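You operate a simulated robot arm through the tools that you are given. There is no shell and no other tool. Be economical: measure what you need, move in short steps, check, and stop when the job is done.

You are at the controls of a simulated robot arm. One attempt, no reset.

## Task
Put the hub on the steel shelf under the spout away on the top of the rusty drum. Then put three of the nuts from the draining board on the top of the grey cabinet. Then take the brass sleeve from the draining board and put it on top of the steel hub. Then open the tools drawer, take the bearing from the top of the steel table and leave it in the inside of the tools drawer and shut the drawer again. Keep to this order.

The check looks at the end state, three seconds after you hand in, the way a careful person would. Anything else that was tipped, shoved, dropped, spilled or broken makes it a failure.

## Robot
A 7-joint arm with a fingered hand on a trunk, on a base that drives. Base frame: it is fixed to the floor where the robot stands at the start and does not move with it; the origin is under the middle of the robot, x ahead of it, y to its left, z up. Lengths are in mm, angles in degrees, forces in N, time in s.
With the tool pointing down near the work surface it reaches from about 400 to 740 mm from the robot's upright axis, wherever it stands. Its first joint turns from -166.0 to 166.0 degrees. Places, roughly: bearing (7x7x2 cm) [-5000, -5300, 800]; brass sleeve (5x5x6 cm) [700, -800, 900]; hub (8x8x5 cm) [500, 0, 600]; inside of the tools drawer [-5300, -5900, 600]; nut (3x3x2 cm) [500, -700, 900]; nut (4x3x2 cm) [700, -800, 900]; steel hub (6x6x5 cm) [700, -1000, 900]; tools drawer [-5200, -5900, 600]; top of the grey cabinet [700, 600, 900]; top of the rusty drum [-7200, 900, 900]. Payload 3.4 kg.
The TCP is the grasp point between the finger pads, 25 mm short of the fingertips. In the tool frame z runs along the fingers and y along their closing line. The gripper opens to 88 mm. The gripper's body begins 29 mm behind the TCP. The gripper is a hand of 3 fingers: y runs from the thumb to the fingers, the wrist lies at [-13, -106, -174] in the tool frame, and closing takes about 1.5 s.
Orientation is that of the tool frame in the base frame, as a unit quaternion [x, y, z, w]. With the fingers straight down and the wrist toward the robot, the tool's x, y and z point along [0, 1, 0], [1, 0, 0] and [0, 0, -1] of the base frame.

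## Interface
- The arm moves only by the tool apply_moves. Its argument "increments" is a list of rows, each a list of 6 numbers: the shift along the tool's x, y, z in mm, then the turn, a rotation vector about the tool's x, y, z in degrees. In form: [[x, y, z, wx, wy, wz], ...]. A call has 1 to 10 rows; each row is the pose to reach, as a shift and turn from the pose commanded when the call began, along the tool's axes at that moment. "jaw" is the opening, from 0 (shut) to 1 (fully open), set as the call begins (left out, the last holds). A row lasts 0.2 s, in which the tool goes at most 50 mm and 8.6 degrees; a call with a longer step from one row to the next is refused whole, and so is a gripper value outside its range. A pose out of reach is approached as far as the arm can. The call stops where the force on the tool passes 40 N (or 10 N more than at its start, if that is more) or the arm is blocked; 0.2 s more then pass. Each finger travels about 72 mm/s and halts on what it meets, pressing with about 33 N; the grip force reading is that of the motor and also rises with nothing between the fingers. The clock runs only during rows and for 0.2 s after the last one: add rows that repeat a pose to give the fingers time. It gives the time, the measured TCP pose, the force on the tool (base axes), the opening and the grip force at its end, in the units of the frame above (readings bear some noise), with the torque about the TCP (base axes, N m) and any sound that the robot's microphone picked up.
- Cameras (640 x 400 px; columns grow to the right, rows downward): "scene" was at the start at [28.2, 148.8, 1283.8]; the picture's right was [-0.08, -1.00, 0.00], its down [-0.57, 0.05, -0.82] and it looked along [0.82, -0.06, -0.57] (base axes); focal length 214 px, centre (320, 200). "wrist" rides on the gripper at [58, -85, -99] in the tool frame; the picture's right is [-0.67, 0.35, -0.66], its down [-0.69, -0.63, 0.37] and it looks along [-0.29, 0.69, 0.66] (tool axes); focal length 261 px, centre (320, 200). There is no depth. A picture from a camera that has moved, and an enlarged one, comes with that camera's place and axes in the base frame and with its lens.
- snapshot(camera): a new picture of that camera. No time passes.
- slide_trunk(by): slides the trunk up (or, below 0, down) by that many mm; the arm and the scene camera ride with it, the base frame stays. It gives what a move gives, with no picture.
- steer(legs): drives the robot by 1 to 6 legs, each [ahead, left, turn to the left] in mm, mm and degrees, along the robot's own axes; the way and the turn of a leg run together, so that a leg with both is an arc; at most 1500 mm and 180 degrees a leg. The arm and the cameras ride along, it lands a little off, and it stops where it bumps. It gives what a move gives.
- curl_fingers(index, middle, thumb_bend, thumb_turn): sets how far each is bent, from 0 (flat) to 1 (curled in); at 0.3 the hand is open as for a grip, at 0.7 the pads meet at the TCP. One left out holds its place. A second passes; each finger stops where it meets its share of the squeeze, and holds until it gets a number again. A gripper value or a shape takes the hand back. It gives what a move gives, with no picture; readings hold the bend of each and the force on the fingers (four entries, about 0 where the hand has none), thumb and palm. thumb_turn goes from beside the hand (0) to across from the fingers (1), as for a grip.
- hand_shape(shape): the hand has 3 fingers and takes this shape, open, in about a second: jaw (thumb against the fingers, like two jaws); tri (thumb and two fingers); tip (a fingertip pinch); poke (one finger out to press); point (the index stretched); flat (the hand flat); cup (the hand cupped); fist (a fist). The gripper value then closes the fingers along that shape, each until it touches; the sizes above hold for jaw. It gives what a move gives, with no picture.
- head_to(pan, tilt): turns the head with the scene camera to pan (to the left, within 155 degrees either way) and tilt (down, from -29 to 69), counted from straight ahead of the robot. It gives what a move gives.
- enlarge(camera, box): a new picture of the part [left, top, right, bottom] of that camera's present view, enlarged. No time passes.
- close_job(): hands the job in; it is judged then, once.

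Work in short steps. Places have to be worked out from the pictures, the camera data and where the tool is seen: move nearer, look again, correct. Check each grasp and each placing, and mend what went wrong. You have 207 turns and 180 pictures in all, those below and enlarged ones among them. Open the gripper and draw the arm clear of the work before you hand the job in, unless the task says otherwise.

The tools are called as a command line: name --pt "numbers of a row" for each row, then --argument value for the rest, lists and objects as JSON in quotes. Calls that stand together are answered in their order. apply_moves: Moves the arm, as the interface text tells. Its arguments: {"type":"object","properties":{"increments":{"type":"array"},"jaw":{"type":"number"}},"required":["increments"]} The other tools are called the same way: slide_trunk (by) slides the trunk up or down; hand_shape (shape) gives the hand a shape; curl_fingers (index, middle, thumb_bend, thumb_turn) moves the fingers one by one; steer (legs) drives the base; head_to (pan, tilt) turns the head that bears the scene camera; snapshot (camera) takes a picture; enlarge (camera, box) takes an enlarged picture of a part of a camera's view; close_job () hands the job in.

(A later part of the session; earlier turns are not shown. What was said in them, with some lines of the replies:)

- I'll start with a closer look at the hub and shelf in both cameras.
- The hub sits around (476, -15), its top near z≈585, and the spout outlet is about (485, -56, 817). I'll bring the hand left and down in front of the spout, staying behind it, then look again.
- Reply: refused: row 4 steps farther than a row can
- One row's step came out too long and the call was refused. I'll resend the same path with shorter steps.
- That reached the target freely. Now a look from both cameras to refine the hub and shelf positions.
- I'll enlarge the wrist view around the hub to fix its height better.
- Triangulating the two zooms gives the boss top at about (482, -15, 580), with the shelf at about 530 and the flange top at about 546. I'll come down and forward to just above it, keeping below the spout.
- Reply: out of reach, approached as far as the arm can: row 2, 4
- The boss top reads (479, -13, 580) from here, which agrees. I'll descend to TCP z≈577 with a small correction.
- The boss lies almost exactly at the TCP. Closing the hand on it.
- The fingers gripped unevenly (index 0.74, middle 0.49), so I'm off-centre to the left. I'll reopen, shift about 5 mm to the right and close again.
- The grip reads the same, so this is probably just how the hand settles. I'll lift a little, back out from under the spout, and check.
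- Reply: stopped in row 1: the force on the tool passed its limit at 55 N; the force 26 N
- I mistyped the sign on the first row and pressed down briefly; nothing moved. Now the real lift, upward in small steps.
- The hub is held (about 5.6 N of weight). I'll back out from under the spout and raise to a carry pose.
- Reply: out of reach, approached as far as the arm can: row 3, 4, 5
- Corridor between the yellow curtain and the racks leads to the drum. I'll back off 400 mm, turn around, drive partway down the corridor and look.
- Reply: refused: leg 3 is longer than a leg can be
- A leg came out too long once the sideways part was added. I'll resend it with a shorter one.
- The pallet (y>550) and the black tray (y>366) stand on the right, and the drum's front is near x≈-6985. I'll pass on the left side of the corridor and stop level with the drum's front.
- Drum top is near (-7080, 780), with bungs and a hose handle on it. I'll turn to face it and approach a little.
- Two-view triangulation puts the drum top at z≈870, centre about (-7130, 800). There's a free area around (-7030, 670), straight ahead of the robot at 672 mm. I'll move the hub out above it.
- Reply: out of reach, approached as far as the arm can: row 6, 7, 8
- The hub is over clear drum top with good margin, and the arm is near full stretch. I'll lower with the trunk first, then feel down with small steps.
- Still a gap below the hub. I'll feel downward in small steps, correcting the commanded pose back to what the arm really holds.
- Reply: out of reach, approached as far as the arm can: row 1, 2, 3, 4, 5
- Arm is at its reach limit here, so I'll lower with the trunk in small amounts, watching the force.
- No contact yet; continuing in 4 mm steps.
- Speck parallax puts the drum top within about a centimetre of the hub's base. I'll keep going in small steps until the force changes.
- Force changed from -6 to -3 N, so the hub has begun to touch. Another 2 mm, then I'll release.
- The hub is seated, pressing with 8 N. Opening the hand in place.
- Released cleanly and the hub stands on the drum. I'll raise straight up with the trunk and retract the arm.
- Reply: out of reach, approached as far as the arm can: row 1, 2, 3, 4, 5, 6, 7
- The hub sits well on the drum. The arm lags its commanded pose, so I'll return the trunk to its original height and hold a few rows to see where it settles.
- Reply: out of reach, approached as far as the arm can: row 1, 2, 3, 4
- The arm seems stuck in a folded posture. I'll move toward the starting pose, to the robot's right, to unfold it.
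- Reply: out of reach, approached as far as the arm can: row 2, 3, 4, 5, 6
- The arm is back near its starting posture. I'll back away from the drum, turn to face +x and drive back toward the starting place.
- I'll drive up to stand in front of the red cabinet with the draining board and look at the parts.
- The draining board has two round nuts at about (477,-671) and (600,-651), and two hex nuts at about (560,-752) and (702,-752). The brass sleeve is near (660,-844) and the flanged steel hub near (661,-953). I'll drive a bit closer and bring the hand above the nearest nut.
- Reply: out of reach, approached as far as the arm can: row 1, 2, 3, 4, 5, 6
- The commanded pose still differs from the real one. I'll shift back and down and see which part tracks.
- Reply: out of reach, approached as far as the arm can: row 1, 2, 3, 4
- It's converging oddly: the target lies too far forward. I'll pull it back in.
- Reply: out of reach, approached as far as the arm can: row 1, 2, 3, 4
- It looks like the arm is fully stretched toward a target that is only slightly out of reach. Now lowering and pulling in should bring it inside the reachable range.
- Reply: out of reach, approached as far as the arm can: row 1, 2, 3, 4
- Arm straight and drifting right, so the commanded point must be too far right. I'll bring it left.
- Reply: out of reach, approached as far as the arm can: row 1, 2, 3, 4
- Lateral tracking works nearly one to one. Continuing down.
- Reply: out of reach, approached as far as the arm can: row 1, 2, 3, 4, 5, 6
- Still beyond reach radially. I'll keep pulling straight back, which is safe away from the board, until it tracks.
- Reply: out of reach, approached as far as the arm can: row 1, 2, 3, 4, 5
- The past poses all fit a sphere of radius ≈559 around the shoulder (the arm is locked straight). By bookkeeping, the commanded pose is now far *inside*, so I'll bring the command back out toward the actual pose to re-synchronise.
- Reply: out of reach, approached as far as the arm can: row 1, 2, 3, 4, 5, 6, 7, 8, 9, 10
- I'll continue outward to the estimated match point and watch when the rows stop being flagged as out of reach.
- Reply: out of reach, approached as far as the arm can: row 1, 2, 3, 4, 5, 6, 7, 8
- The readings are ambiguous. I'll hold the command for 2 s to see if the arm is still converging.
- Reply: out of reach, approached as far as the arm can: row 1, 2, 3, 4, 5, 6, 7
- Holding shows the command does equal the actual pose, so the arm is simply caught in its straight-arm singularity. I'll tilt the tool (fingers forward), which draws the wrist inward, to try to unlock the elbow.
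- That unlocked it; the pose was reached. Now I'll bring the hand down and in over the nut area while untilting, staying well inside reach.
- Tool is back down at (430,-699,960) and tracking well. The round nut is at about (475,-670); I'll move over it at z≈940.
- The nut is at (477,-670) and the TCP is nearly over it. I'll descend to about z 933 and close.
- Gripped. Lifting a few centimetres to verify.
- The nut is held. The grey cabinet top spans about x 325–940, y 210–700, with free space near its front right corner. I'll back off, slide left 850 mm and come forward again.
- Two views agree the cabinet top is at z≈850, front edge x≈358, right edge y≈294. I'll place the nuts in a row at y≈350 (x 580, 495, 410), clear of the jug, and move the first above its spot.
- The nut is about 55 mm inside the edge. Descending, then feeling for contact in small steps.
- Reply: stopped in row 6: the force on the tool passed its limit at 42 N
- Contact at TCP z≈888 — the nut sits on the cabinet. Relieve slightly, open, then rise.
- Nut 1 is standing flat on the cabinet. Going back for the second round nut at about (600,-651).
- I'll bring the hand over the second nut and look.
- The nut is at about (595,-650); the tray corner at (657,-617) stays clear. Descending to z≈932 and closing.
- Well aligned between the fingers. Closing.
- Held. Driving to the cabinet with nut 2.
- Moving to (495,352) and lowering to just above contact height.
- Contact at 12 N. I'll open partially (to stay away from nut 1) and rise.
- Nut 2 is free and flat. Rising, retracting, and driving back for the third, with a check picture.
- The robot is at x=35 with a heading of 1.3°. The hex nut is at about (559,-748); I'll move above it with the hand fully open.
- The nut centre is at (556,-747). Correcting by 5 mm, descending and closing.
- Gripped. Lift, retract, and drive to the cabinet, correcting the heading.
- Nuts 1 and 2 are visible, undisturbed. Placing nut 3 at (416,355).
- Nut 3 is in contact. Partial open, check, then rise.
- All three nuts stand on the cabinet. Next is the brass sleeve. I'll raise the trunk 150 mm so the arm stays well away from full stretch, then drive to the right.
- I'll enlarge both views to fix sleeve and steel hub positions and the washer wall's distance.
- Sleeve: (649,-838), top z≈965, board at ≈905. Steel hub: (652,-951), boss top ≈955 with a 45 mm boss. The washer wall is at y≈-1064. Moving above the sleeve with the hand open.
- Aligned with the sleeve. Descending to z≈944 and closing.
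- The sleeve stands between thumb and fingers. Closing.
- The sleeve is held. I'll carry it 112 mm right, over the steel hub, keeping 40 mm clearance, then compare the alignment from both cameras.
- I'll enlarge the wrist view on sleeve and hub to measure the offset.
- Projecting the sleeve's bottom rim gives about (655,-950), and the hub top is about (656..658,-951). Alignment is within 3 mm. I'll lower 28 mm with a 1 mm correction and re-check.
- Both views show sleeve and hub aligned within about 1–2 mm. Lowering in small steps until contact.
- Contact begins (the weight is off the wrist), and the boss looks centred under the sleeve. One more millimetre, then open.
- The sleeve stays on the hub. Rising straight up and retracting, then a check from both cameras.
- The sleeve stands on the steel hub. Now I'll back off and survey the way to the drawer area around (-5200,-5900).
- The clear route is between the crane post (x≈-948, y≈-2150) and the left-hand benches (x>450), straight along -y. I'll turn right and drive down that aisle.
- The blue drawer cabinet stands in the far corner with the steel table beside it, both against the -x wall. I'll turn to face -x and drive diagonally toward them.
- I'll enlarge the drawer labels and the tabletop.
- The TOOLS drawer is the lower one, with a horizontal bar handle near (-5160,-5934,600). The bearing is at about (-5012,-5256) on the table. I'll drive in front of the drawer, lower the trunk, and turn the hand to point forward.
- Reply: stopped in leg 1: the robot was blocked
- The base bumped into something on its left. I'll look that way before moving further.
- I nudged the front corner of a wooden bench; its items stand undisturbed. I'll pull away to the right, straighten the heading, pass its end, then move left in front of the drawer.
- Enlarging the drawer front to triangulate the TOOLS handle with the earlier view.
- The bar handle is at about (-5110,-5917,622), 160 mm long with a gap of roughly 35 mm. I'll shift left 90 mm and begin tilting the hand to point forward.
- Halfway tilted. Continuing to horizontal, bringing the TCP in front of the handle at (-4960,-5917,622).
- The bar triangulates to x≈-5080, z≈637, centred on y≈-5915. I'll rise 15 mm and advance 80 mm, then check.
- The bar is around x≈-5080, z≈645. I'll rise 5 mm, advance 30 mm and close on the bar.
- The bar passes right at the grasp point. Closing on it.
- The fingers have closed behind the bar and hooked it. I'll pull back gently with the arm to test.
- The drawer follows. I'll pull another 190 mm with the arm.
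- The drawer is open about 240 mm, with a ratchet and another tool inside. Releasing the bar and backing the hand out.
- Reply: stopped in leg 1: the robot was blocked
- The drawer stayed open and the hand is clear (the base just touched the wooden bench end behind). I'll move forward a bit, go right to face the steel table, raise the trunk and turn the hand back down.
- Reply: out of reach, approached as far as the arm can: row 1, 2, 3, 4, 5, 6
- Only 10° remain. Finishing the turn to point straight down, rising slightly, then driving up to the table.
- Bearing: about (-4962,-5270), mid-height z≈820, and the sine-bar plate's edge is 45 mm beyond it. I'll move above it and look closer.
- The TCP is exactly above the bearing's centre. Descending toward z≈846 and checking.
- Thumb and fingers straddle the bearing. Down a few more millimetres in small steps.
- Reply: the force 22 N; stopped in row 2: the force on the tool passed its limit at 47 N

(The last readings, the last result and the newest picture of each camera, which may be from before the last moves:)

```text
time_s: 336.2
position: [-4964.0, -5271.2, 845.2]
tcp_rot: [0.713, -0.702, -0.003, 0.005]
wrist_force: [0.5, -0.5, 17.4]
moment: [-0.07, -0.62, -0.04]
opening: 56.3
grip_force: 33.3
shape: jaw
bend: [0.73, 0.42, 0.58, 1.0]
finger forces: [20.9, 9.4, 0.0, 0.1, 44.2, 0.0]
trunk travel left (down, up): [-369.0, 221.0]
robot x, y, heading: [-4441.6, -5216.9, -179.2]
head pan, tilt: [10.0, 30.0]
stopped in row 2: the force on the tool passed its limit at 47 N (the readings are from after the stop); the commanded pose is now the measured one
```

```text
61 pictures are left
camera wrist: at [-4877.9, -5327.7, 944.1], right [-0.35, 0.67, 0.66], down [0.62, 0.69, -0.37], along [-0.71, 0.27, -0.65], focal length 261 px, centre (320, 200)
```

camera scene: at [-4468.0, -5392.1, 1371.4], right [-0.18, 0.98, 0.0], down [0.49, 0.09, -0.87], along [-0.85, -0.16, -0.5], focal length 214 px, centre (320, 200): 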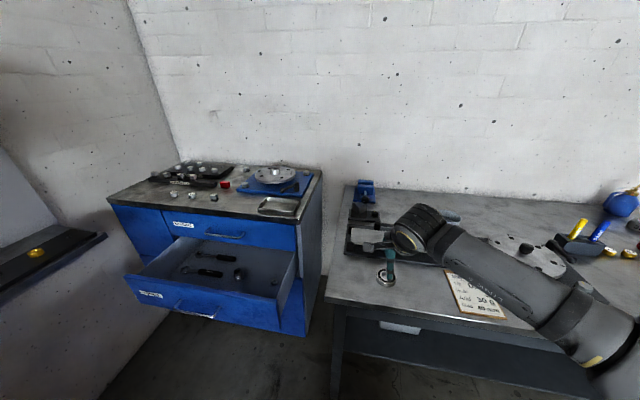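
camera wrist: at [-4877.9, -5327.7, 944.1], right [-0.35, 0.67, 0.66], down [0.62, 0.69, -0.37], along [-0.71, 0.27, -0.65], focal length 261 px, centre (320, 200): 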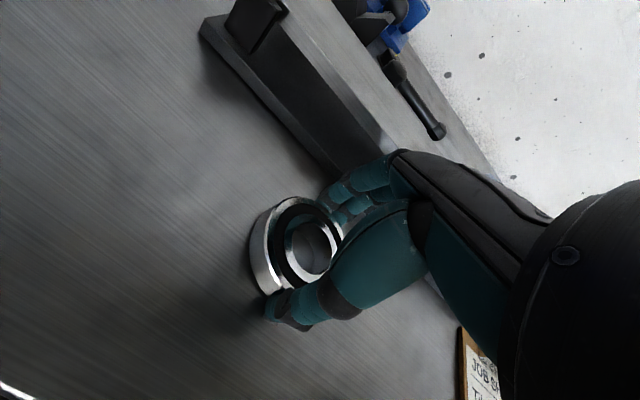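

Fingertips touched the table and then closed on the bearing's rim. I'll relieve upward 2 mm, keep closing, then lift.

apply_moves --pt "0 0 -2 0 0 0" --pt "0 0 -2 0 0 0" --pt "0 0 -2 0 0 0" --pt "0 0 -2 0 0 0" --pt "0 0 -2 0 0 0" --pt "0 0 -2 0 0 0" --jaw 0

apply_moves --pt "0 0 -10 0 0 0" --pt "0 0 -25 0 0 0" --pt "0 0 -40 0 0 0" --pt "0 0 -40 0 0 0"

snapshot --camera "wrist"

enlarge --camera "scene" --box '[360, 200, 460, 300]'

```text
time_s: 337.6
position: [-4964.7, -5271.5, 845.2]
tcp_rot: [0.712, -0.702, -0.002, 0.001]
wrist_force: [0.7, -0.9, 0.7]
moment: [0.0, 0.03, 0.05]
opening: 56.3
grip_force: 33.2
shape: jaw
bend: [0.73, 0.42, 0.58, 1.0]
finger forces: [22.4, 10.4, 0.0, 0.0, 31.6, 0.1]
trunk travel left (down, up): [-369.0, 221.0]
robot x, y, heading: [-4438.8, -5217.4, -179.2]
head pan, tilt: [10.0, 30.0]
```

```text
time_s: 338.6
position: [-4965.9, -5271.6, 884.8]
tcp_rot: [0.712, -0.702, -0.001, 0.003]
wrist_force: [-0.4, 0.0, -1.8]
moment: [0.0, -0.01, 0.05]
opening: 56.0
grip_force: 32.7
shape: jaw
bend: [0.73, 0.42, 0.59, 1.0]
finger forces: [20.1, 10.4, 0.1, 0.1, 31.4, 0.0]
trunk travel left (down, up): [-369.0, 221.0]
robot x, y, heading: [-4441.8, -5218.3, -179.3]
head pan, tilt: [10.0, 30.0]
```

```text
60 pictures are left
camera wrist: at [-4879.4, -5327.2, 984.1], right [-0.35, 0.67, 0.66], down [0.62, 0.69, -0.37], along [-0.7, 0.27, -0.66], focal length 261 px, centre (320, 200)
```

wrist: 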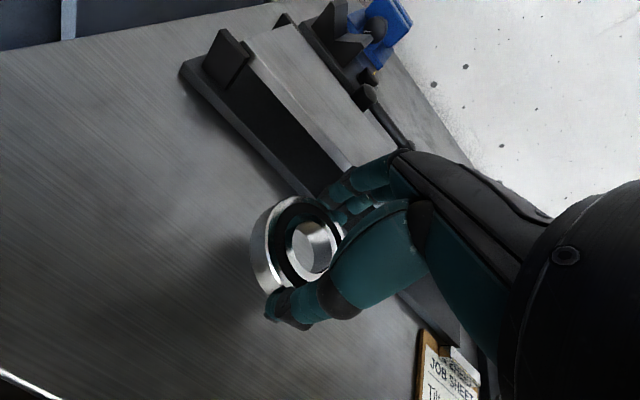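

```text
4.00 times, centred on (410, 250) of scene
camera zoom: at [-4468.2, -5392.1, 1371.4], right [-0.18, 0.98, 0.0], down [0.49, 0.09, -0.87], along [-0.85, -0.16, -0.5], focal length 858 px, centre (-40, 0)
```

zoom: 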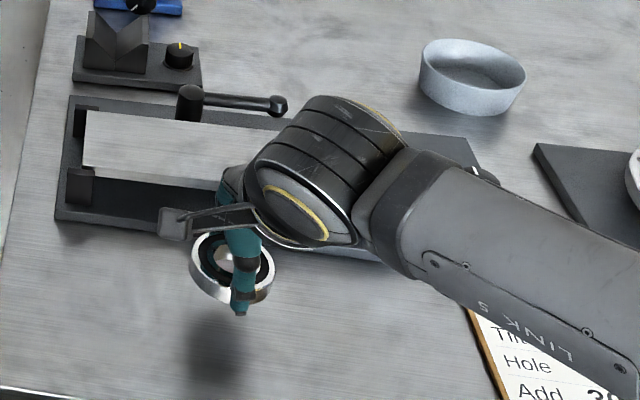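

The bearing is held (about 2 N). I'll rise, retract, and drive over to face the open drawer.

apply_moves --pt "0 0 -40 0 0 0" --pt "0 0 -80 0 0 0" --pt "0 -40 -105 0 0 0" --pt "0 -80 -115 0 0 0" --pt "0 -120 -115 0 0 0" --pt "0 -120 -115 0 0 0"

steer --legs '[[-190, 0, -0.7], [0, 575, 0], [150, 0, 0]]'

head_to --pan 0 --tilt 50

snapshot --camera "scene"

snapshot --camera "wrist"

```text
time_s: 340.0
position: [-4841.0, -5268.6, 999.2]
tcp_rot: [0.712, -0.703, -0.002, 0.002]
wrist_force: [-0.4, -0.2, -0.8]
moment: [-0.01, 0.01, -0.02]
opening: 55.8
grip_force: 33.6
shape: jaw
bend: [0.73, 0.42, 0.59, 1.0]
finger forces: [20.1, 10.5, 0.0, 0.0, 31.0, 0.1]
trunk travel left (down, up): [-369.0, 221.0]
robot x, y, heading: [-4441.8, -5216.9, -179.3]
head pan, tilt: [10.0, 30.0]
```

```text
time_s: 345.4
position: [-4795.0, -5835.5, 997.8]
tcp_rot: [0.711, -0.703, -0.002, 0.002]
wrist_force: [0.1, -0.6, -1.9]
moment: [-0.01, 0.01, -0.03]
opening: 56.0
grip_force: 33.3
shape: jaw
bend: [0.73, 0.42, 0.59, 1.0]
finger forces: [20.1, 10.3, 0.1, 0.0, 31.1, 0.1]
trunk travel left (down, up): [-369.0, 221.0]
robot x, y, heading: [-4391.0, -5780.4, -179.3]
head pan, tilt: [10.0, 30.0]
```

```text
time_s: 346.2
position: [-4793.3, -5835.4, 997.7]
tcp_rot: [0.711, -0.704, -0.002, 0.003]
wrist_force: [0.2, -0.5, -0.7]
moment: [0.0, 0.0, 0.01]
opening: 56.1
grip_force: 33.3
shape: jaw
bend: [0.73, 0.42, 0.59, 1.0]
finger forces: [20.3, 10.5, 0.1, 0.0, 31.1, 0.0]
trunk travel left (down, up): [-369.0, 221.0]
robot x, y, heading: [-4392.1, -5784.1, -179.5]
head pan, tilt: [0.0, 50.0]
```

```text
58 pictures are left
camera scene: at [-4409.0, -5943.3, 1342.0], right [-0.01, 1.0, 0.0], down [0.77, 0.01, -0.64], along [-0.64, -0.01, -0.77], focal length 214 px, centre (320, 200)
```

scene: 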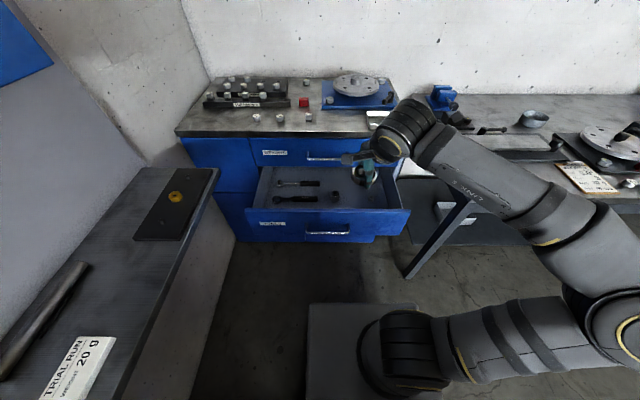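

```text
57 pictures are left
camera wrist: at [-4708.0, -5892.0, 1096.9], right [-0.35, 0.67, 0.66], down [0.62, 0.69, -0.37], along [-0.7, 0.28, -0.66], focal length 261 px, centre (320, 200)
```

wrist: 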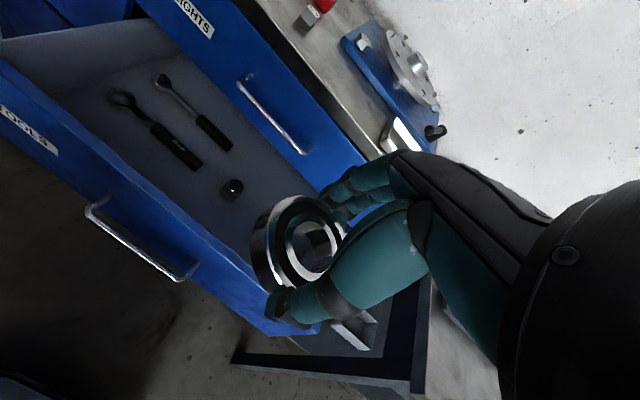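

Two wrenches and a small socket lie in the drawer. I'll enlarge to locate the free space.

enlarge --camera "scene" --box '[230, 140, 420, 250]'

enlarge --camera "wrist" --box '[0, 20, 380, 340]'

```text
3.37 times, centred on (325, 195) of scene
camera zoom: at [-4409.0, -5943.3, 1342.0], right [-0.01, 1.0, 0.0], down [0.77, 0.01, -0.64], along [-0.64, -0.01, -0.77], focal length 722 px, centre (303, 217)
```

zoom: 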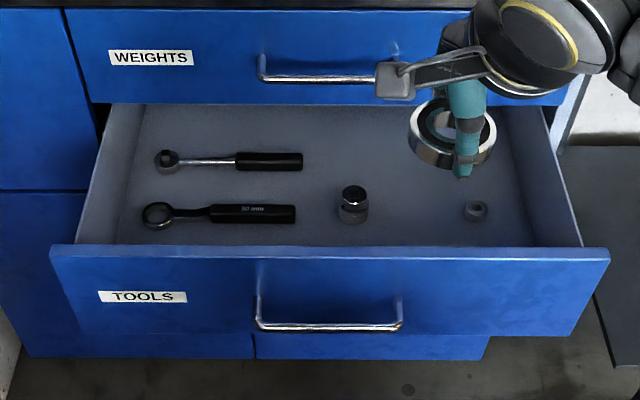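

```text
1.25 times, centred on (190, 180) of wrist
camera zoom: at [-4708.0, -5892.0, 1096.9], right [-0.35, 0.67, 0.66], down [0.62, 0.69, -0.37], along [-0.7, 0.28, -0.66], focal length 326 px, centre (482, 225)
```

zoom: 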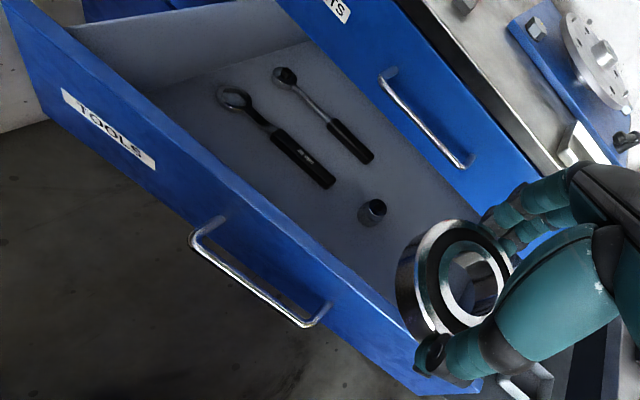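

Free floor lies around y≈-5800 between the socket (y≈-5884) and a small ring (y≈-5714). I'll move over it at z≈760, clear of the front panel (top z≈725), and look.

apply_moves --pt "-8 42 0 0 0 0" --pt "-16 84 0 0 0 0" --pt "-24 126 5 0 0 0" --pt "-32 168 15 0 0 0" --pt "-34 200 45 0 0 0" --pt "-34 206 90 0 0 0" --pt "-34 206 135 0 0 0" --pt "-34 206 180 0 0 0" --pt "-34 206 225 0 0 0" --pt "-34 206 238 0 0 0"

snapshot --camera "scene"

snapshot --camera "wrist"

```text
time_s: 348.4
position: [-5000.6, -5802.0, 759.3]
tcp_rot: [0.711, -0.703, -0.001, 0.002]
wrist_force: [0.5, -0.2, -2.4]
moment: [0.0, -0.01, 0.01]
opening: 55.4
grip_force: 32.9
shape: jaw
bend: [0.73, 0.42, 0.59, 1.0]
finger forces: [20.2, 10.3, 0.0, 0.0, 30.8, 0.0]
trunk travel left (down, up): [-369.0, 221.0]
robot x, y, heading: [-4392.9, -5784.3, -179.6]
head pan, tilt: [0.0, 50.0]
```

```text
54 pictures are left
camera scene: at [-4409.2, -5943.2, 1341.9], right [-0.01, 1.0, 0.0], down [0.77, 0.01, -0.64], along [-0.64, -0.01, -0.77], focal length 214 px, centre (320, 200)
```

scene: 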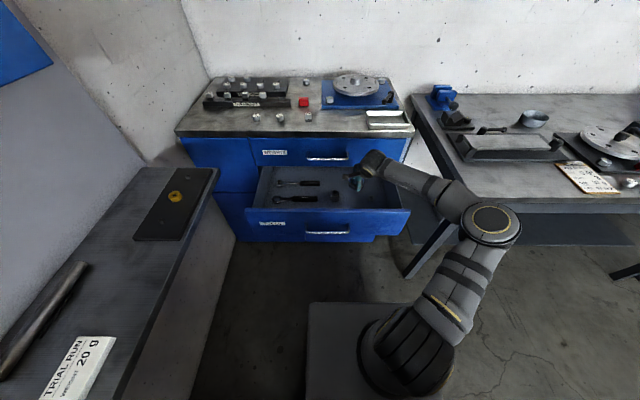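

```text
53 pictures are left
camera wrist: at [-4914.9, -5858.8, 858.5], right [-0.35, 0.67, 0.66], down [0.62, 0.69, -0.37], along [-0.7, 0.28, -0.66], focal length 261 px, centre (320, 200)
```

wrist: 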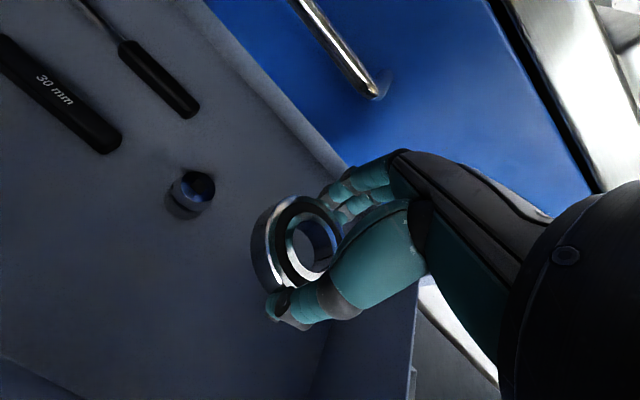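

Triangulating the socket puts the drawer floor at about z≈540, so the wrist needs more room above the front panel. I'll raise the arm, bring the base 85 mm closer and the trunk 100 mm up, then go in with a slight backward tilt.

apply_moves --pt "0 0 -30 0 0 0" --pt "0 -20 -60 0 0 0" --pt "0 -60 -70 0 0 0" --pt "0 -90 -70 0 0 0" --pt "0 -90 -70 0 0 0"

slide_trunk --by 100

steer --legs '[[85, 0, 0]]'

snapshot --camera "scene"

```text
time_s: 349.6
position: [-4911.2, -5802.1, 830.7]
tcp_rot: [0.711, -0.703, -0.002, 0.002]
wrist_force: [-0.4, 0.1, -1.5]
moment: [0.0, -0.03, 0.01]
opening: 55.3
grip_force: 33.3
shape: jaw
bend: [0.73, 0.42, 0.6, 1.0]
finger forces: [20.1, 10.3, 0.0, 0.0, 30.8, 0.0]
trunk travel left (down, up): [-369.0, 221.0]
robot x, y, heading: [-4392.7, -5782.7, -179.3]
head pan, tilt: [0.0, 50.0]
```

```text
time_s: 350.9
position: [-4911.3, -5801.5, 930.2]
tcp_rot: [0.711, -0.703, -0.001, 0.002]
wrist_force: [-0.1, 0.5, -1.4]
moment: [0.03, -0.02, -0.01]
opening: 55.4
grip_force: 32.8
shape: jaw
bend: [0.73, 0.42, 0.6, 1.0]
finger forces: [20.1, 10.3, 0.0, 0.0, 30.8, 0.0]
trunk travel left (down, up): [-469.0, 121.0]
robot x, y, heading: [-4391.3, -5783.3, -179.5]
head pan, tilt: [0.0, 50.0]
```

```text
time_s: 352.0
position: [-4997.2, -5802.4, 928.9]
tcp_rot: [0.711, -0.703, -0.001, 0.002]
wrist_force: [-0.4, 0.2, -2.2]
moment: [-0.04, 0.0, -0.02]
opening: 55.6
grip_force: 33.3
shape: jaw
bend: [0.73, 0.42, 0.6, 1.0]
finger forces: [20.1, 10.3, 0.1, 0.0, 30.9, 0.1]
trunk travel left (down, up): [-469.0, 121.0]
robot x, y, heading: [-4478.9, -5786.5, -179.6]
head pan, tilt: [0.0, 50.0]
```

```text
52 pictures are left
camera scene: at [-4494.5, -5943.9, 1441.9], right [-0.01, 1.0, 0.0], down [0.77, 0.01, -0.64], along [-0.64, -0.01, -0.77], focal length 214 px, centre (320, 200)
```

scene: 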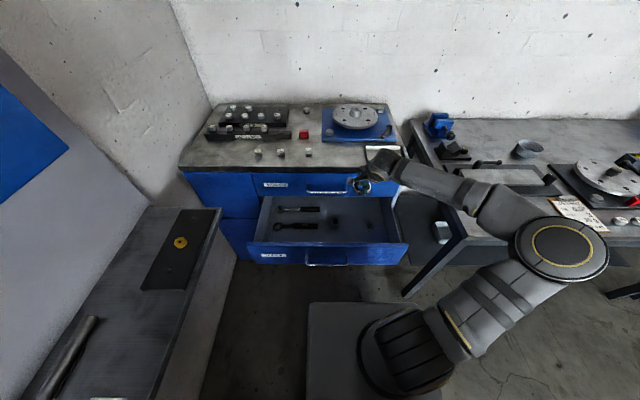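

Good clearance everywhere. Lowering into the drawer while tilting the hand back by 15°.

apply_moves --pt "0 5 40 5 0 0" --pt "0 10 80 10 0 0" --pt "0 15 120 15 0 0" --pt "0 15 160 15 0 0" --pt "0 15 200 15 0 0" --pt "0 15 240 15 0 0" --pt "0 15 270 15 0 0" --pt "0 15 285 15 0 0" --pt "0 15 285 15 0 0"

snapshot --camera "wrist"

enlarge --camera "scene" --box '[240, 150, 430, 280]'

```text
time_s: 354.0
position: [-5011.8, -5803.0, 644.2]
tcp_rot: [0.706, -0.697, 0.09, -0.091]
wrist_force: [-0.1, 0.1, -1.4]
moment: [0.01, 0.02, 0.01]
opening: 55.2
grip_force: 32.9
shape: jaw
bend: [0.73, 0.42, 0.6, 1.0]
finger forces: [20.3, 10.3, 0.1, 0.0, 30.6, 0.0]
trunk travel left (down, up): [-469.0, 121.0]
robot x, y, heading: [-4472.1, -5783.0, -179.5]
head pan, tilt: [0.0, 50.0]
```

```text
51 pictures are left
camera wrist: at [-4954.5, -5859.5, 762.2], right [-0.51, 0.66, 0.55], down [0.69, 0.69, -0.19], along [-0.51, 0.28, -0.82], focal length 261 px, centre (320, 200)
```

wrist: 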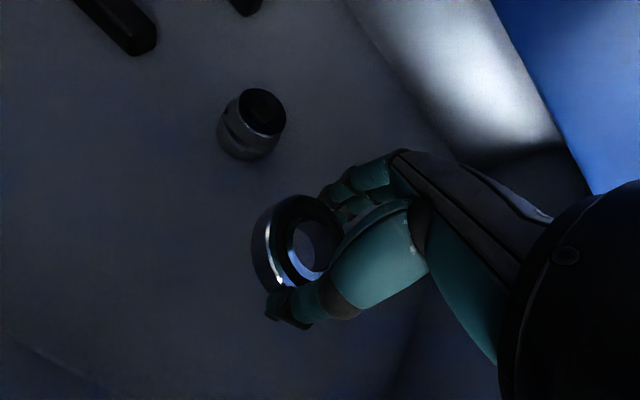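

```text
3.08 times, centred on (335, 215) of scene
camera zoom: at [-4494.0, -5943.9, 1441.9], right [-0.01, 1.0, 0.0], down [0.77, 0.01, -0.64], along [-0.64, -0.01, -0.77], focal length 660 px, centre (274, 154)
```

zoom: 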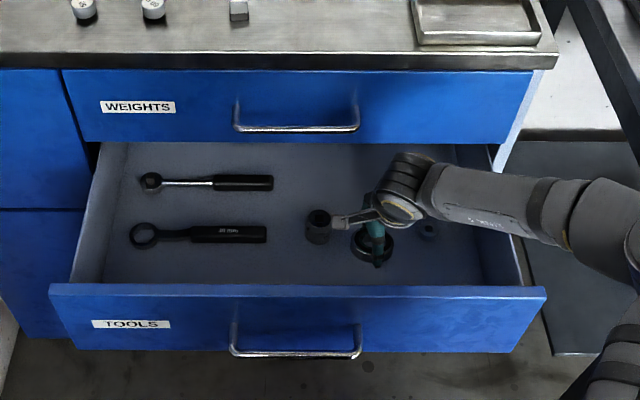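

Clear all around: the ring and the socket are away from the bearing. Going straight down toward the floor, finishing in small steps.

apply_moves --pt "0 5.2 19.3 0 0 0" --pt "0 10.4 38.6 0 0 0" --pt "0 13 48.3 0 0 0" --pt "0 14 52.2 0 0 0" --pt "0 14.8 55 0 0 0" --pt "0 15.5 58 0 0 0" --pt "0 16.3 60.9 0 0 0" --pt "0 17 63.5 0 0 0"

snapshot --camera "wrist"

enlarge --camera "scene" --box '[300, 170, 420, 270]'

```text
time_s: 354.8
position: [-5020.6, -5802.6, 603.2]
tcp_rot: [0.706, -0.698, 0.084, -0.082]
wrist_force: [-2.9, 1.2, 26.1]
moment: [-0.21, 0.76, -0.01]
opening: 53.1
grip_force: 32.8
shape: jaw
bend: [0.75, 0.43, 0.6, 1.0]
finger forces: [52.0, 9.2, 0.0, 0.0, 33.2, 0.0]
trunk travel left (down, up): [-469.0, 121.0]
robot x, y, heading: [-4476.8, -5782.0, -179.6]
head pan, tilt: [0.0, 50.0]
stopped in row 4: the force on the tool passed its limit at 47 N (the readings are from after the stop); the commanded pose is now the measured one
```

```text
49 pictures are left
camera wrist: at [-4959.8, -5860.6, 719.9], right [-0.5, 0.67, 0.55], down [0.69, 0.69, -0.21], along [-0.52, 0.28, -0.81], focal length 261 px, centre (320, 200)
```

wrist: 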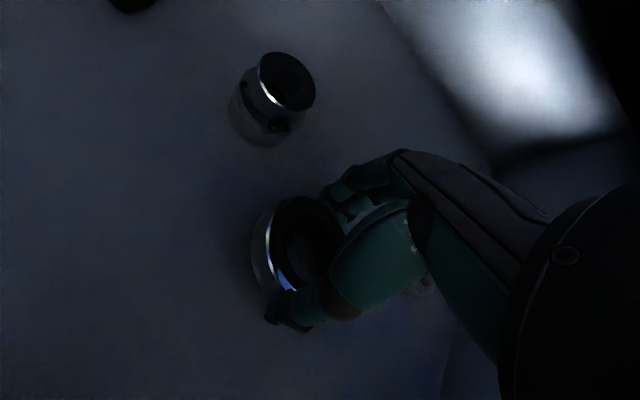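

```text
4.00 times, centred on (360, 220) of scene
camera zoom: at [-4491.9, -5943.6, 1442.4], right [-0.01, 1.0, 0.0], down [0.77, 0.01, -0.64], along [-0.64, -0.01, -0.77], focal length 858 px, centre (160, 120)
```

zoom: 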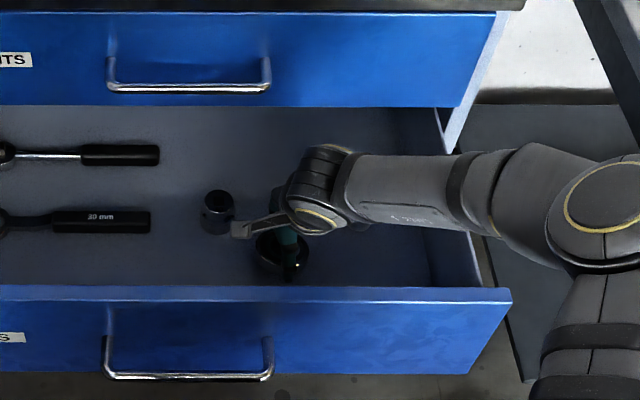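

Contact with the drawer floor at TCP z≈603, with the front edge of the tilted bearing touching first. I'll relieve, reduce the tilt by 7°, and settle gently.

apply_moves --pt "0 -1 -4 0 0 0" --pt "0 -1 -4 -4 0 0" --pt "0 -1 -4 -8 0 0" --pt "0 -0.5 -2 -8 0 0" --pt "0 0 0 -8 0 0" --pt "0 0.3 1.5 -8 0 0"

```text
time_s: 356.2
position: [-5017.3, -5803.8, 599.8]
tcp_rot: [0.71, -0.702, 0.036, -0.034]
wrist_force: [0.7, -0.4, 19.3]
moment: [-0.17, 0.67, 0.05]
opening: 53.2
grip_force: 32.6
shape: jaw
bend: [0.74, 0.42, 0.61, 1.0]
finger forces: [41.4, 10.5, 0.0, 0.0, 30.9, 0.0]
trunk travel left (down, up): [-469.0, 121.0]
robot x, y, heading: [-4478.6, -5780.9, -179.7]
head pan, tilt: [0.0, 50.0]
```

Only about 6° of tilt is left and it's in firm contact. Relieving 2 mm and opening.

apply_moves --pt "0 -0.2 -2 0 0 0" --pt "0 -0.2 -2 0 0 0" --pt "0 -0.2 -2 0 0 0" --pt "0 -0.2 -2 0 0 0" --pt "0 -0.2 -2 0 0 0" --jaw 1

apply_moves --pt "0 -2 -20 0 0 0" --pt "0 -5 -50 0 0 0" --pt "0 -9 -90 0 0 0" --pt "0 -13 -130 0 0 0" --pt "0 -18 -175 0 0 0" --pt "0 -22 -215 0 0 0" --pt "0 -26 -255 0 0 0" --pt "0 -26 -255 0 0 0"

snapshot --camera "wrist"

enlarge --camera "scene" --box '[240, 150, 430, 280]'

```text
time_s: 357.4
position: [-5017.7, -5804.2, 601.0]
tcp_rot: [0.71, -0.703, 0.036, -0.035]
wrist_force: [-1.6, -0.6, 16.7]
moment: [0.13, 0.64, -0.05]
opening: 86.7
grip_force: 0.0
shape: jaw
bend: [0.29, 0.3, 0.3, 0.98]
finger forces: [0.8, 16.1, 0.1, 0.0, 0.1, 0.0]
trunk travel left (down, up): [-469.0, 121.0]
robot x, y, heading: [-4481.6, -5786.5, -179.6]
head pan, tilt: [0.0, 50.0]
```

```text
time_s: 359.2
position: [-5016.6, -5801.5, 856.5]
tcp_rot: [0.71, -0.703, 0.037, -0.037]
wrist_force: [-0.5, 0.1, -0.5]
moment: [-0.03, 0.02, 0.0]
opening: 87.8
grip_force: 0.0
shape: jaw
bend: [0.3, 0.3, 0.3, 0.98]
finger forces: [0.0, 0.0, 0.0, 0.0, 0.0, 0.0]
trunk travel left (down, up): [-469.0, 121.0]
robot x, y, heading: [-4481.0, -5784.9, -179.6]
head pan, tilt: [0.0, 50.0]
```

```text
47 pictures are left
camera wrist: at [-4942.0, -5859.1, 964.8], right [-0.42, 0.67, 0.61], down [0.66, 0.69, -0.3], along [-0.63, 0.28, -0.73], focal length 261 px, centre (320, 200)
```

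wrist: 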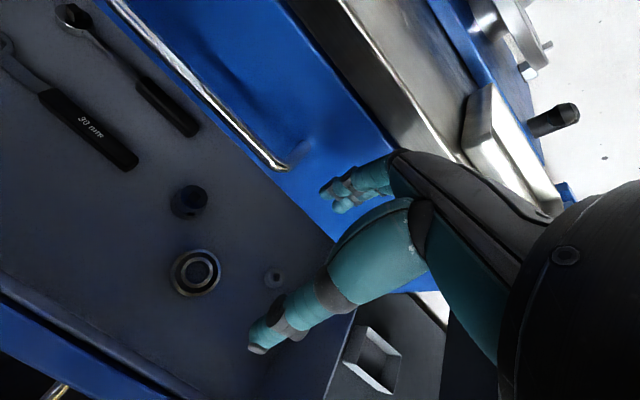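

```text
3.08 times, centred on (335, 215) of scene
camera zoom: at [-4493.7, -5943.9, 1441.9], right [-0.01, 1.0, 0.0], down [0.77, 0.01, -0.64], along [-0.64, -0.01, -0.77], focal length 660 px, centre (274, 154)
```

zoom: 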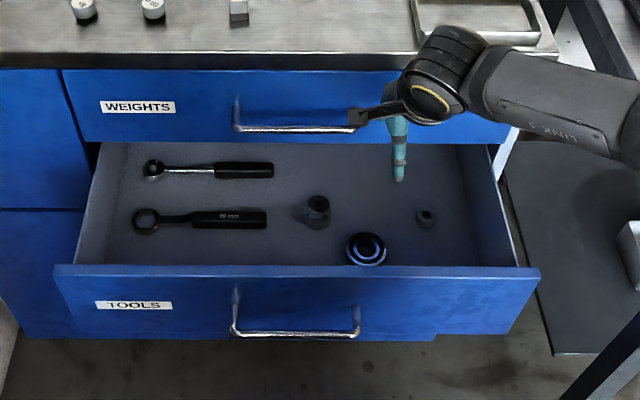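

The bearing lies flat in the drawer and all other contents are in place. I'll draw the hand back out and back the base away.

apply_moves --pt "0 -40 -20 0 0 0" --pt "0 -80 -25 0 0 0" --pt "0 -110 -25 0 0 0" --pt "0 -110 -25 0 0 0" --jaw 0

steer --legs '[[-230, 0, 0], [0, 60, 0]]'

apply_moves --pt "0 0 0 -8 0 0" --pt "0 0 0 -16 0 0" --pt "0 0 0 -24 0 0" --pt "0 0 0 -32 0 0" --pt "0 0 0 -40 0 0" --pt "0 0 0 -48 0 0" --pt "0 0 0 -56 0 0" --pt "0 0 0 -64 0 0" --pt "0 0 0 -72 0 0" --pt "0 0 0 -80 0 0"

```text
time_s: 360.2
position: [-4910.9, -5801.0, 893.0]
tcp_rot: [0.709, -0.703, 0.036, -0.037]
wrist_force: [0.0, -0.4, -0.4]
moment: [0.01, -0.02, 0.01]
opening: 0.0
grip_force: 29.5
shape: jaw
bend: [0.7, 0.7, 0.36, 1.0]
finger forces: [0.1, 0.0, 0.1, 0.1, 0.0, 0.0]
trunk travel left (down, up): [-469.0, 121.0]
robot x, y, heading: [-4479.9, -5784.4, -179.4]
head pan, tilt: [0.0, 50.0]
```

```text
time_s: 362.5
position: [-4677.1, -5859.7, 892.7]
tcp_rot: [0.711, -0.702, 0.037, -0.036]
wrist_force: [0.0, 0.3, -0.1]
moment: [0.03, 0.01, 0.01]
opening: 0.0
grip_force: 33.3
shape: jaw
bend: [0.7, 0.7, 0.77, 1.0]
finger forces: [0.0, 0.1, 0.0, 0.1, 0.0, 0.0]
trunk travel left (down, up): [-469.0, 121.0]
robot x, y, heading: [-4248.4, -5844.1, -179.3]
head pan, tilt: [0.0, 50.0]
```

```text
time_s: 364.7
position: [-4679.1, -5859.0, 893.5]
tcp_rot: [0.567, -0.56, -0.423, 0.431]
wrist_force: [-0.2, -0.5, -0.2]
moment: [0.04, -0.03, 0.01]
opening: 0.0
grip_force: 33.2
shape: jaw
bend: [0.7, 0.7, 0.77, 1.0]
finger forces: [0.0, 0.1, 0.0, 0.0, 0.1, 0.0]
out of reach, approached as far as the arm can: row 3, 4, 5, 6, 7, 8, 9
trunk travel left (down, up): [-469.0, 121.0]
robot x, y, heading: [-4249.9, -5839.7, -179.3]
head pan, tilt: [0.0, 50.0]
```

Now the last 16° of tilt with a shift left, then lowering with the trunk to the drawer's height.

apply_moves --pt "20 0 0 -5 0 0" --pt "40 0 0 -10 0 0" --pt "58 0 0 -15.7 0 0" --pt "58 0 0 -15.7 0 0"

slide_trunk --by -213

snapshot --camera "scene"

snapshot --camera "wrist"

```text
time_s: 365.7
position: [-4680.4, -5915.1, 895.9]
tcp_rot: [0.505, -0.496, -0.495, 0.503]
wrist_force: [0.1, 0.4, -0.9]
moment: [0.0, 0.0, -0.02]
opening: 0.0
grip_force: 33.4
shape: jaw
bend: [0.7, 0.7, 0.77, 1.0]
finger forces: [0.1, 0.0, 0.0, 0.1, 0.0, 0.0]
out of reach, approached as far as the arm can: row 3, 4
trunk travel left (down, up): [-469.0, 121.0]
robot x, y, heading: [-4245.2, -5839.5, -179.5]
head pan, tilt: [0.0, 50.0]
```

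```text
time_s: 368.0
position: [-4680.3, -5915.4, 683.4]
tcp_rot: [0.505, -0.498, -0.495, 0.502]
wrist_force: [-1.4, -0.7, 0.5]
moment: [0.04, 0.0, -0.01]
opening: 0.0
grip_force: 33.1
shape: jaw
bend: [0.7, 0.7, 0.77, 1.0]
finger forces: [0.0, 0.1, 0.0, 0.0, 0.0, 0.0]
trunk travel left (down, up): [-256.0, 334.0]
robot x, y, heading: [-4243.8, -5843.4, -179.4]
head pan, tilt: [0.0, 50.0]
```

```text
45 pictures are left
camera scene: at [-4261.5, -6001.6, 1229.0], right [-0.01, 1.0, 0.0], down [0.77, 0.01, -0.64], along [-0.64, -0.01, -0.77], focal length 214 px, centre (320, 200)
```

scene: 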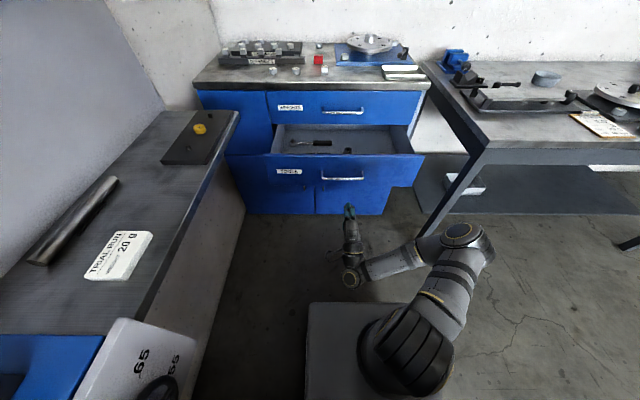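

```text
44 pictures are left
camera wrist: at [-4579.2, -5970.9, 598.8], right [0.64, 0.68, 0.35], down [-0.37, 0.68, -0.63], along [-0.67, 0.27, 0.69], focal length 261 px, centre (320, 200)
```

wrist: 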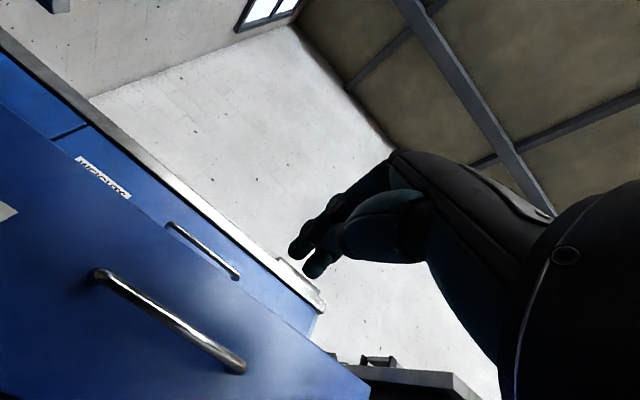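

The closed fingertips are level with the panel above the bar. I'll raise 12 mm, drive forward until just short of the panel, then push with the arm.

apply_moves --pt "0 12 0 0 0 0" --pt "0 12 0 0 0 0"

steer --legs '[[165, 0, 0]]'

snapshot --camera "scene"

```text
time_s: 368.6
position: [-4680.8, -5914.5, 696.1]
tcp_rot: [0.507, -0.497, -0.493, 0.503]
wrist_force: [0.5, -0.8, 0.5]
moment: [-0.02, 0.0, 0.01]
opening: 0.2
grip_force: 33.5
shape: jaw
bend: [0.7, 0.7, 0.77, 1.0]
finger forces: [0.0, 0.0, 0.1, 0.1, 0.0, 0.0]
trunk travel left (down, up): [-256.0, 334.0]
robot x, y, heading: [-4245.5, -5842.1, -179.5]
head pan, tilt: [0.0, 50.0]
```

```text
time_s: 370.0
position: [-4841.8, -5918.1, 695.7]
tcp_rot: [0.507, -0.497, -0.493, 0.503]
wrist_force: [0.4, 0.3, 0.0]
moment: [0.01, 0.01, 0.0]
opening: 0.0
grip_force: 32.9
shape: jaw
bend: [0.7, 0.7, 0.77, 1.0]
finger forces: [0.0, 0.0, 0.0, 0.0, 0.1, 0.1]
trunk travel left (down, up): [-256.0, 334.0]
robot x, y, heading: [-4409.4, -5843.7, -179.2]
head pan, tilt: [0.0, 50.0]
```

```text
43 pictures are left
camera scene: at [-4423.3, -6003.6, 1228.9], right [-0.01, 1.0, 0.0], down [0.77, 0.01, -0.64], along [-0.64, -0.01, -0.77], focal length 214 px, centre (320, 200)
```

scene: 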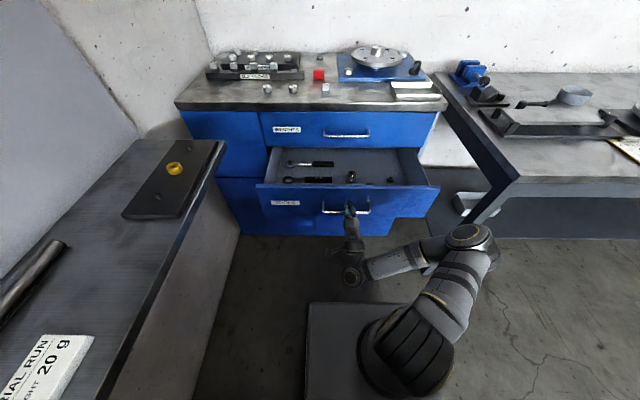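

The hand is just in front of the panel. Pushing the drawer in slowly.

apply_moves --pt "0 0 15 0 0 0" --pt "0 0 30 0 0 0" --pt "0 0 45 0 0 0" --pt "0 0 60 0 0 0" --pt "0 0 75 0 0 0" --pt "0 0 90 0 0 0" --pt "0 0 105 0 0 0" --pt "0 0 120 0 0 0" --pt "0 0 135 0 0 0" --pt "0 0 150 0 0 0"

enlarge --camera "scene" --box '[230, 90, 450, 250]'

```text
time_s: 372.2
position: [-4992.0, -5919.6, 694.9]
tcp_rot: [0.506, -0.498, -0.494, 0.502]
wrist_force: [0.2, -0.1, -0.3]
moment: [0.02, 0.01, 0.02]
opening: 0.0
grip_force: 33.0
shape: jaw
bend: [0.7, 0.7, 0.77, 1.0]
finger forces: [0.1, 0.1, 0.0, 0.1, 0.1, 0.0]
trunk travel left (down, up): [-256.0, 334.0]
robot x, y, heading: [-4405.0, -5841.2, -179.4]
head pan, tilt: [0.0, 50.0]
```

```text
2.50 times, centred on (340, 170) of scene
camera zoom: at [-4423.5, -6003.6, 1228.9], right [-0.01, 1.0, 0.0], down [0.77, 0.01, -0.64], along [-0.64, -0.01, -0.77], focal length 536 px, centre (270, 275)
```

zoom: 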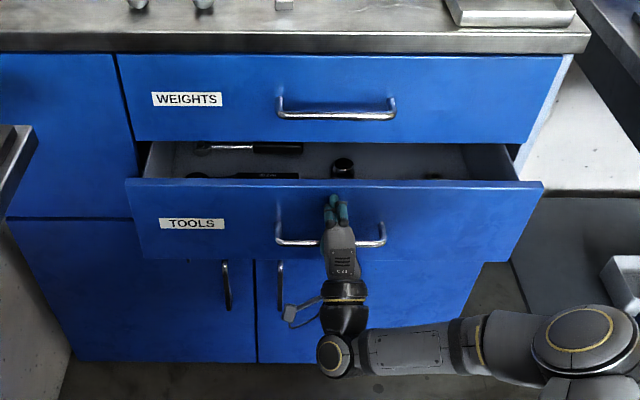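

The drawer is more than halfway in. Continuing to push until it stops.

apply_moves --pt "0 0 15 0 0 0" --pt "0 0 30 0 0 0" --pt "0 0 45 0 0 0" --pt "0 0 60 0 0 0" --pt "0 0 72 0 0 0" --pt "0 0 84 0 0 0" --pt "0 0 94 0 0 0" --pt "0 0 102 0 0 0" --pt "0 0 110 0 0 0" --pt "0 0 118 0 0 0"

enlarge --camera "scene" --box '[230, 90, 450, 250]'

```text
time_s: 374.2
position: [-5095.0, -5922.3, 697.3]
tcp_rot: [0.504, -0.493, -0.495, 0.508]
wrist_force: [30.8, 4.3, 6.0]
moment: [0.02, -0.12, -0.09]
opening: 0.0
grip_force: 33.0
shape: jaw
bend: [0.7, 0.7, 0.77, 1.0]
finger forces: [22.3, 8.3, 0.1, 0.0, 0.0, 0.0]
trunk travel left (down, up): [-256.0, 334.0]
robot x, y, heading: [-4409.5, -5844.4, -179.8]
head pan, tilt: [0.0, 50.0]
stopped in row 10: the force on the tool passed its limit at 55 N (the readings are from after the stop); the commanded pose is now the measured one
```

```text
2.50 times, centred on (340, 170) of scene
camera zoom: at [-4418.9, -6003.1, 1229.2], right [-0.01, 1.0, 0.0], down [0.76, 0.01, -0.65], along [-0.65, -0.01, -0.76], focal length 536 px, centre (270, 275)
```

zoom: 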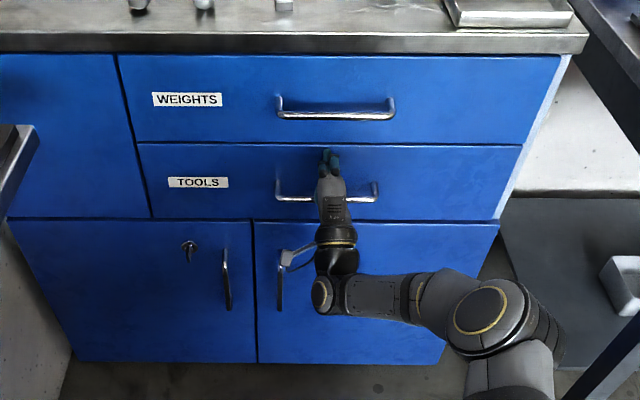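

The drawer is shut flush and the push stopped against it. Backing the hand away, opening it, and checking.

apply_moves --pt "0 0 -25 0 0 0" --pt "0 0 -65 0 0 0" --pt "0 0 -105 0 0 0" --pt "0 0 -145 0 0 0" --pt "0 0 -180 0 0 0"

steer --legs '[[-120, 0, 0]]'

apply_moves --pt "0 0 -10 0 0 0" --pt "0 0 -10 0 0 0" --pt "0 0 -10 0 0 0" --pt "0 0 -10 0 0 0" --pt "0 0 -10 0 0 0" --jaw 1

snapshot --camera "scene"

head_to --pan 100 --tilt 40

snapshot --camera "scene"

```text
time_s: 375.4
position: [-4918.2, -5919.9, 693.6]
tcp_rot: [0.505, -0.495, -0.494, 0.506]
wrist_force: [0.9, 0.5, -0.7]
moment: [-0.03, 0.0, 0.0]
opening: 0.0
grip_force: 33.3
shape: jaw
bend: [0.7, 0.7, 0.77, 1.0]
finger forces: [0.0, 0.0, 0.0, 0.0, 0.0, 0.0]
trunk travel left (down, up): [-256.0, 334.0]
robot x, y, heading: [-4409.1, -5844.1, -179.1]
head pan, tilt: [0.0, 50.0]
```

```text
time_s: 376.7
position: [-4799.3, -5918.1, 694.5]
tcp_rot: [0.506, -0.495, -0.494, 0.505]
wrist_force: [0.7, -0.2, -1.2]
moment: [0.02, 0.03, 0.02]
opening: 0.0
grip_force: 33.3
shape: jaw
bend: [0.7, 0.7, 0.77, 1.0]
finger forces: [0.1, 0.0, 0.0, 0.1, 0.0, 0.1]
trunk travel left (down, up): [-256.0, 334.0]
robot x, y, heading: [-4286.7, -5843.9, -179.4]
head pan, tilt: [0.0, 50.0]
```

```text
time_s: 377.9
position: [-4789.6, -5918.8, 694.4]
tcp_rot: [0.505, -0.496, -0.494, 0.505]
wrist_force: [0.3, 0.3, 0.5]
moment: [-0.01, 0.02, 0.01]
opening: 87.6
grip_force: 0.2
shape: jaw
bend: [0.3, 0.3, 0.3, 0.98]
finger forces: [0.1, 0.1, 0.0, 0.0, 0.0, 0.1]
trunk travel left (down, up): [-256.0, 334.0]
robot x, y, heading: [-4289.8, -5840.1, -179.2]
head pan, tilt: [0.0, 50.0]
```

```text
40 pictures are left
camera scene: at [-4303.0, -6002.0, 1228.9], right [-0.01, 1.0, 0.0], down [0.77, 0.01, -0.64], along [-0.64, -0.01, -0.77], focal length 214 px, centre (320, 200)
```

scene: 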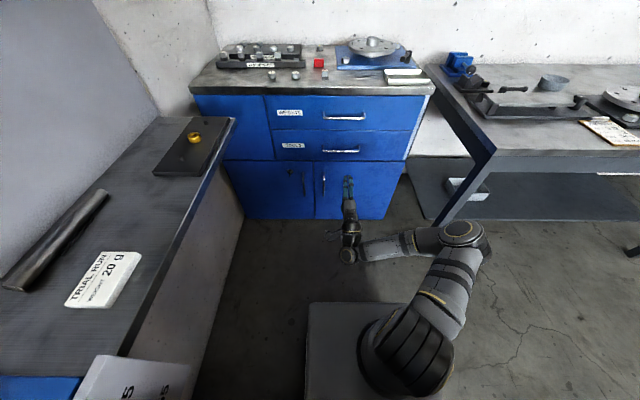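

```text
time_s: 379.6
position: [-4788.3, -5918.9, 693.6]
tcp_rot: [0.505, -0.496, -0.494, 0.505]
wrist_force: [0.4, -0.1, -0.3]
moment: [0.0, 0.0, 0.01]
opening: 87.5
grip_force: 0.1
shape: jaw
bend: [0.3, 0.3, 0.3, 0.98]
finger forces: [0.0, 0.0, 0.0, 0.0, 0.0, 0.1]
trunk travel left (down, up): [-256.0, 334.0]
robot x, y, heading: [-4290.0, -5840.6, -179.1]
head pan, tilt: [100.0, 40.0]
```

```text
39 pictures are left
camera scene: at [-4210.2, -6084.5, 1243.1], right [-0.98, -0.19, 0.0], down [-0.12, 0.63, -0.77], along [0.14, -0.75, -0.64], focal length 214 px, centre (320, 200)
```

scene: 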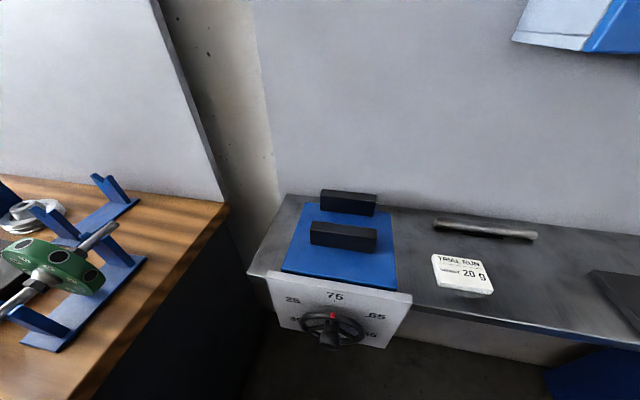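

Drawer is shut and everything near it is upright. One look at the wooden bench I brushed earlier.

head_to --pan 135 --tilt 35

snapshot --camera "scene"

```text
time_s: 380.6
position: [-4788.7, -5918.7, 693.1]
tcp_rot: [0.505, -0.496, -0.495, 0.505]
wrist_force: [-0.2, -0.6, -0.3]
moment: [0.0, -0.02, 0.01]
opening: 87.5
grip_force: 0.2
shape: jaw
bend: [0.3, 0.3, 0.3, 0.98]
finger forces: [0.0, 0.1, 0.0, 0.0, 0.1, 0.0]
trunk travel left (down, up): [-256.0, 334.0]
robot x, y, heading: [-4289.2, -5842.7, -179.1]
head pan, tilt: [135.0, 35.0]
```

```text
38 pictures are left
camera scene: at [-4163.0, -6062.5, 1250.6], right [-0.7, -0.72, 0.0], down [-0.41, 0.4, -0.82], along [0.59, -0.57, -0.57], focal length 214 px, centre (320, 200)
```

scene: 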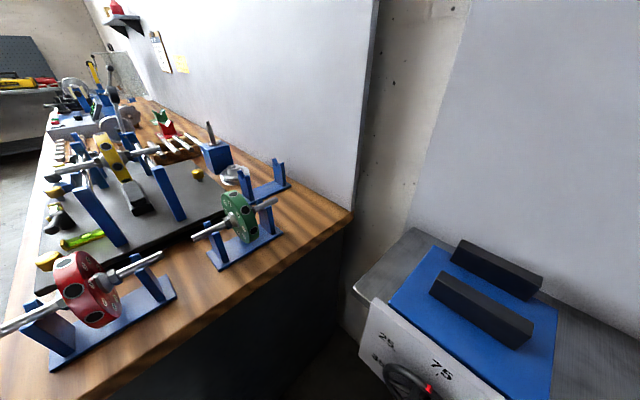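

The rotors still sit in their stands and nothing was disturbed. The hand is open and clear, so I'm handing in.

close_job

```text
The job is handed in.
```

The job is done and handed in, in the order you gave:
- **Hub:** on top of the rusty drum.
- **Nuts:** three from the draining board on the grey cabinet.
- **Brass sleeve:** on top of the steel hub.
- **Bearing:** in the tools drawer, with the drawer shut again.

The base bumped a wooden bench twice near the drawer. A look afterwards showed nothing on the bench displaced.
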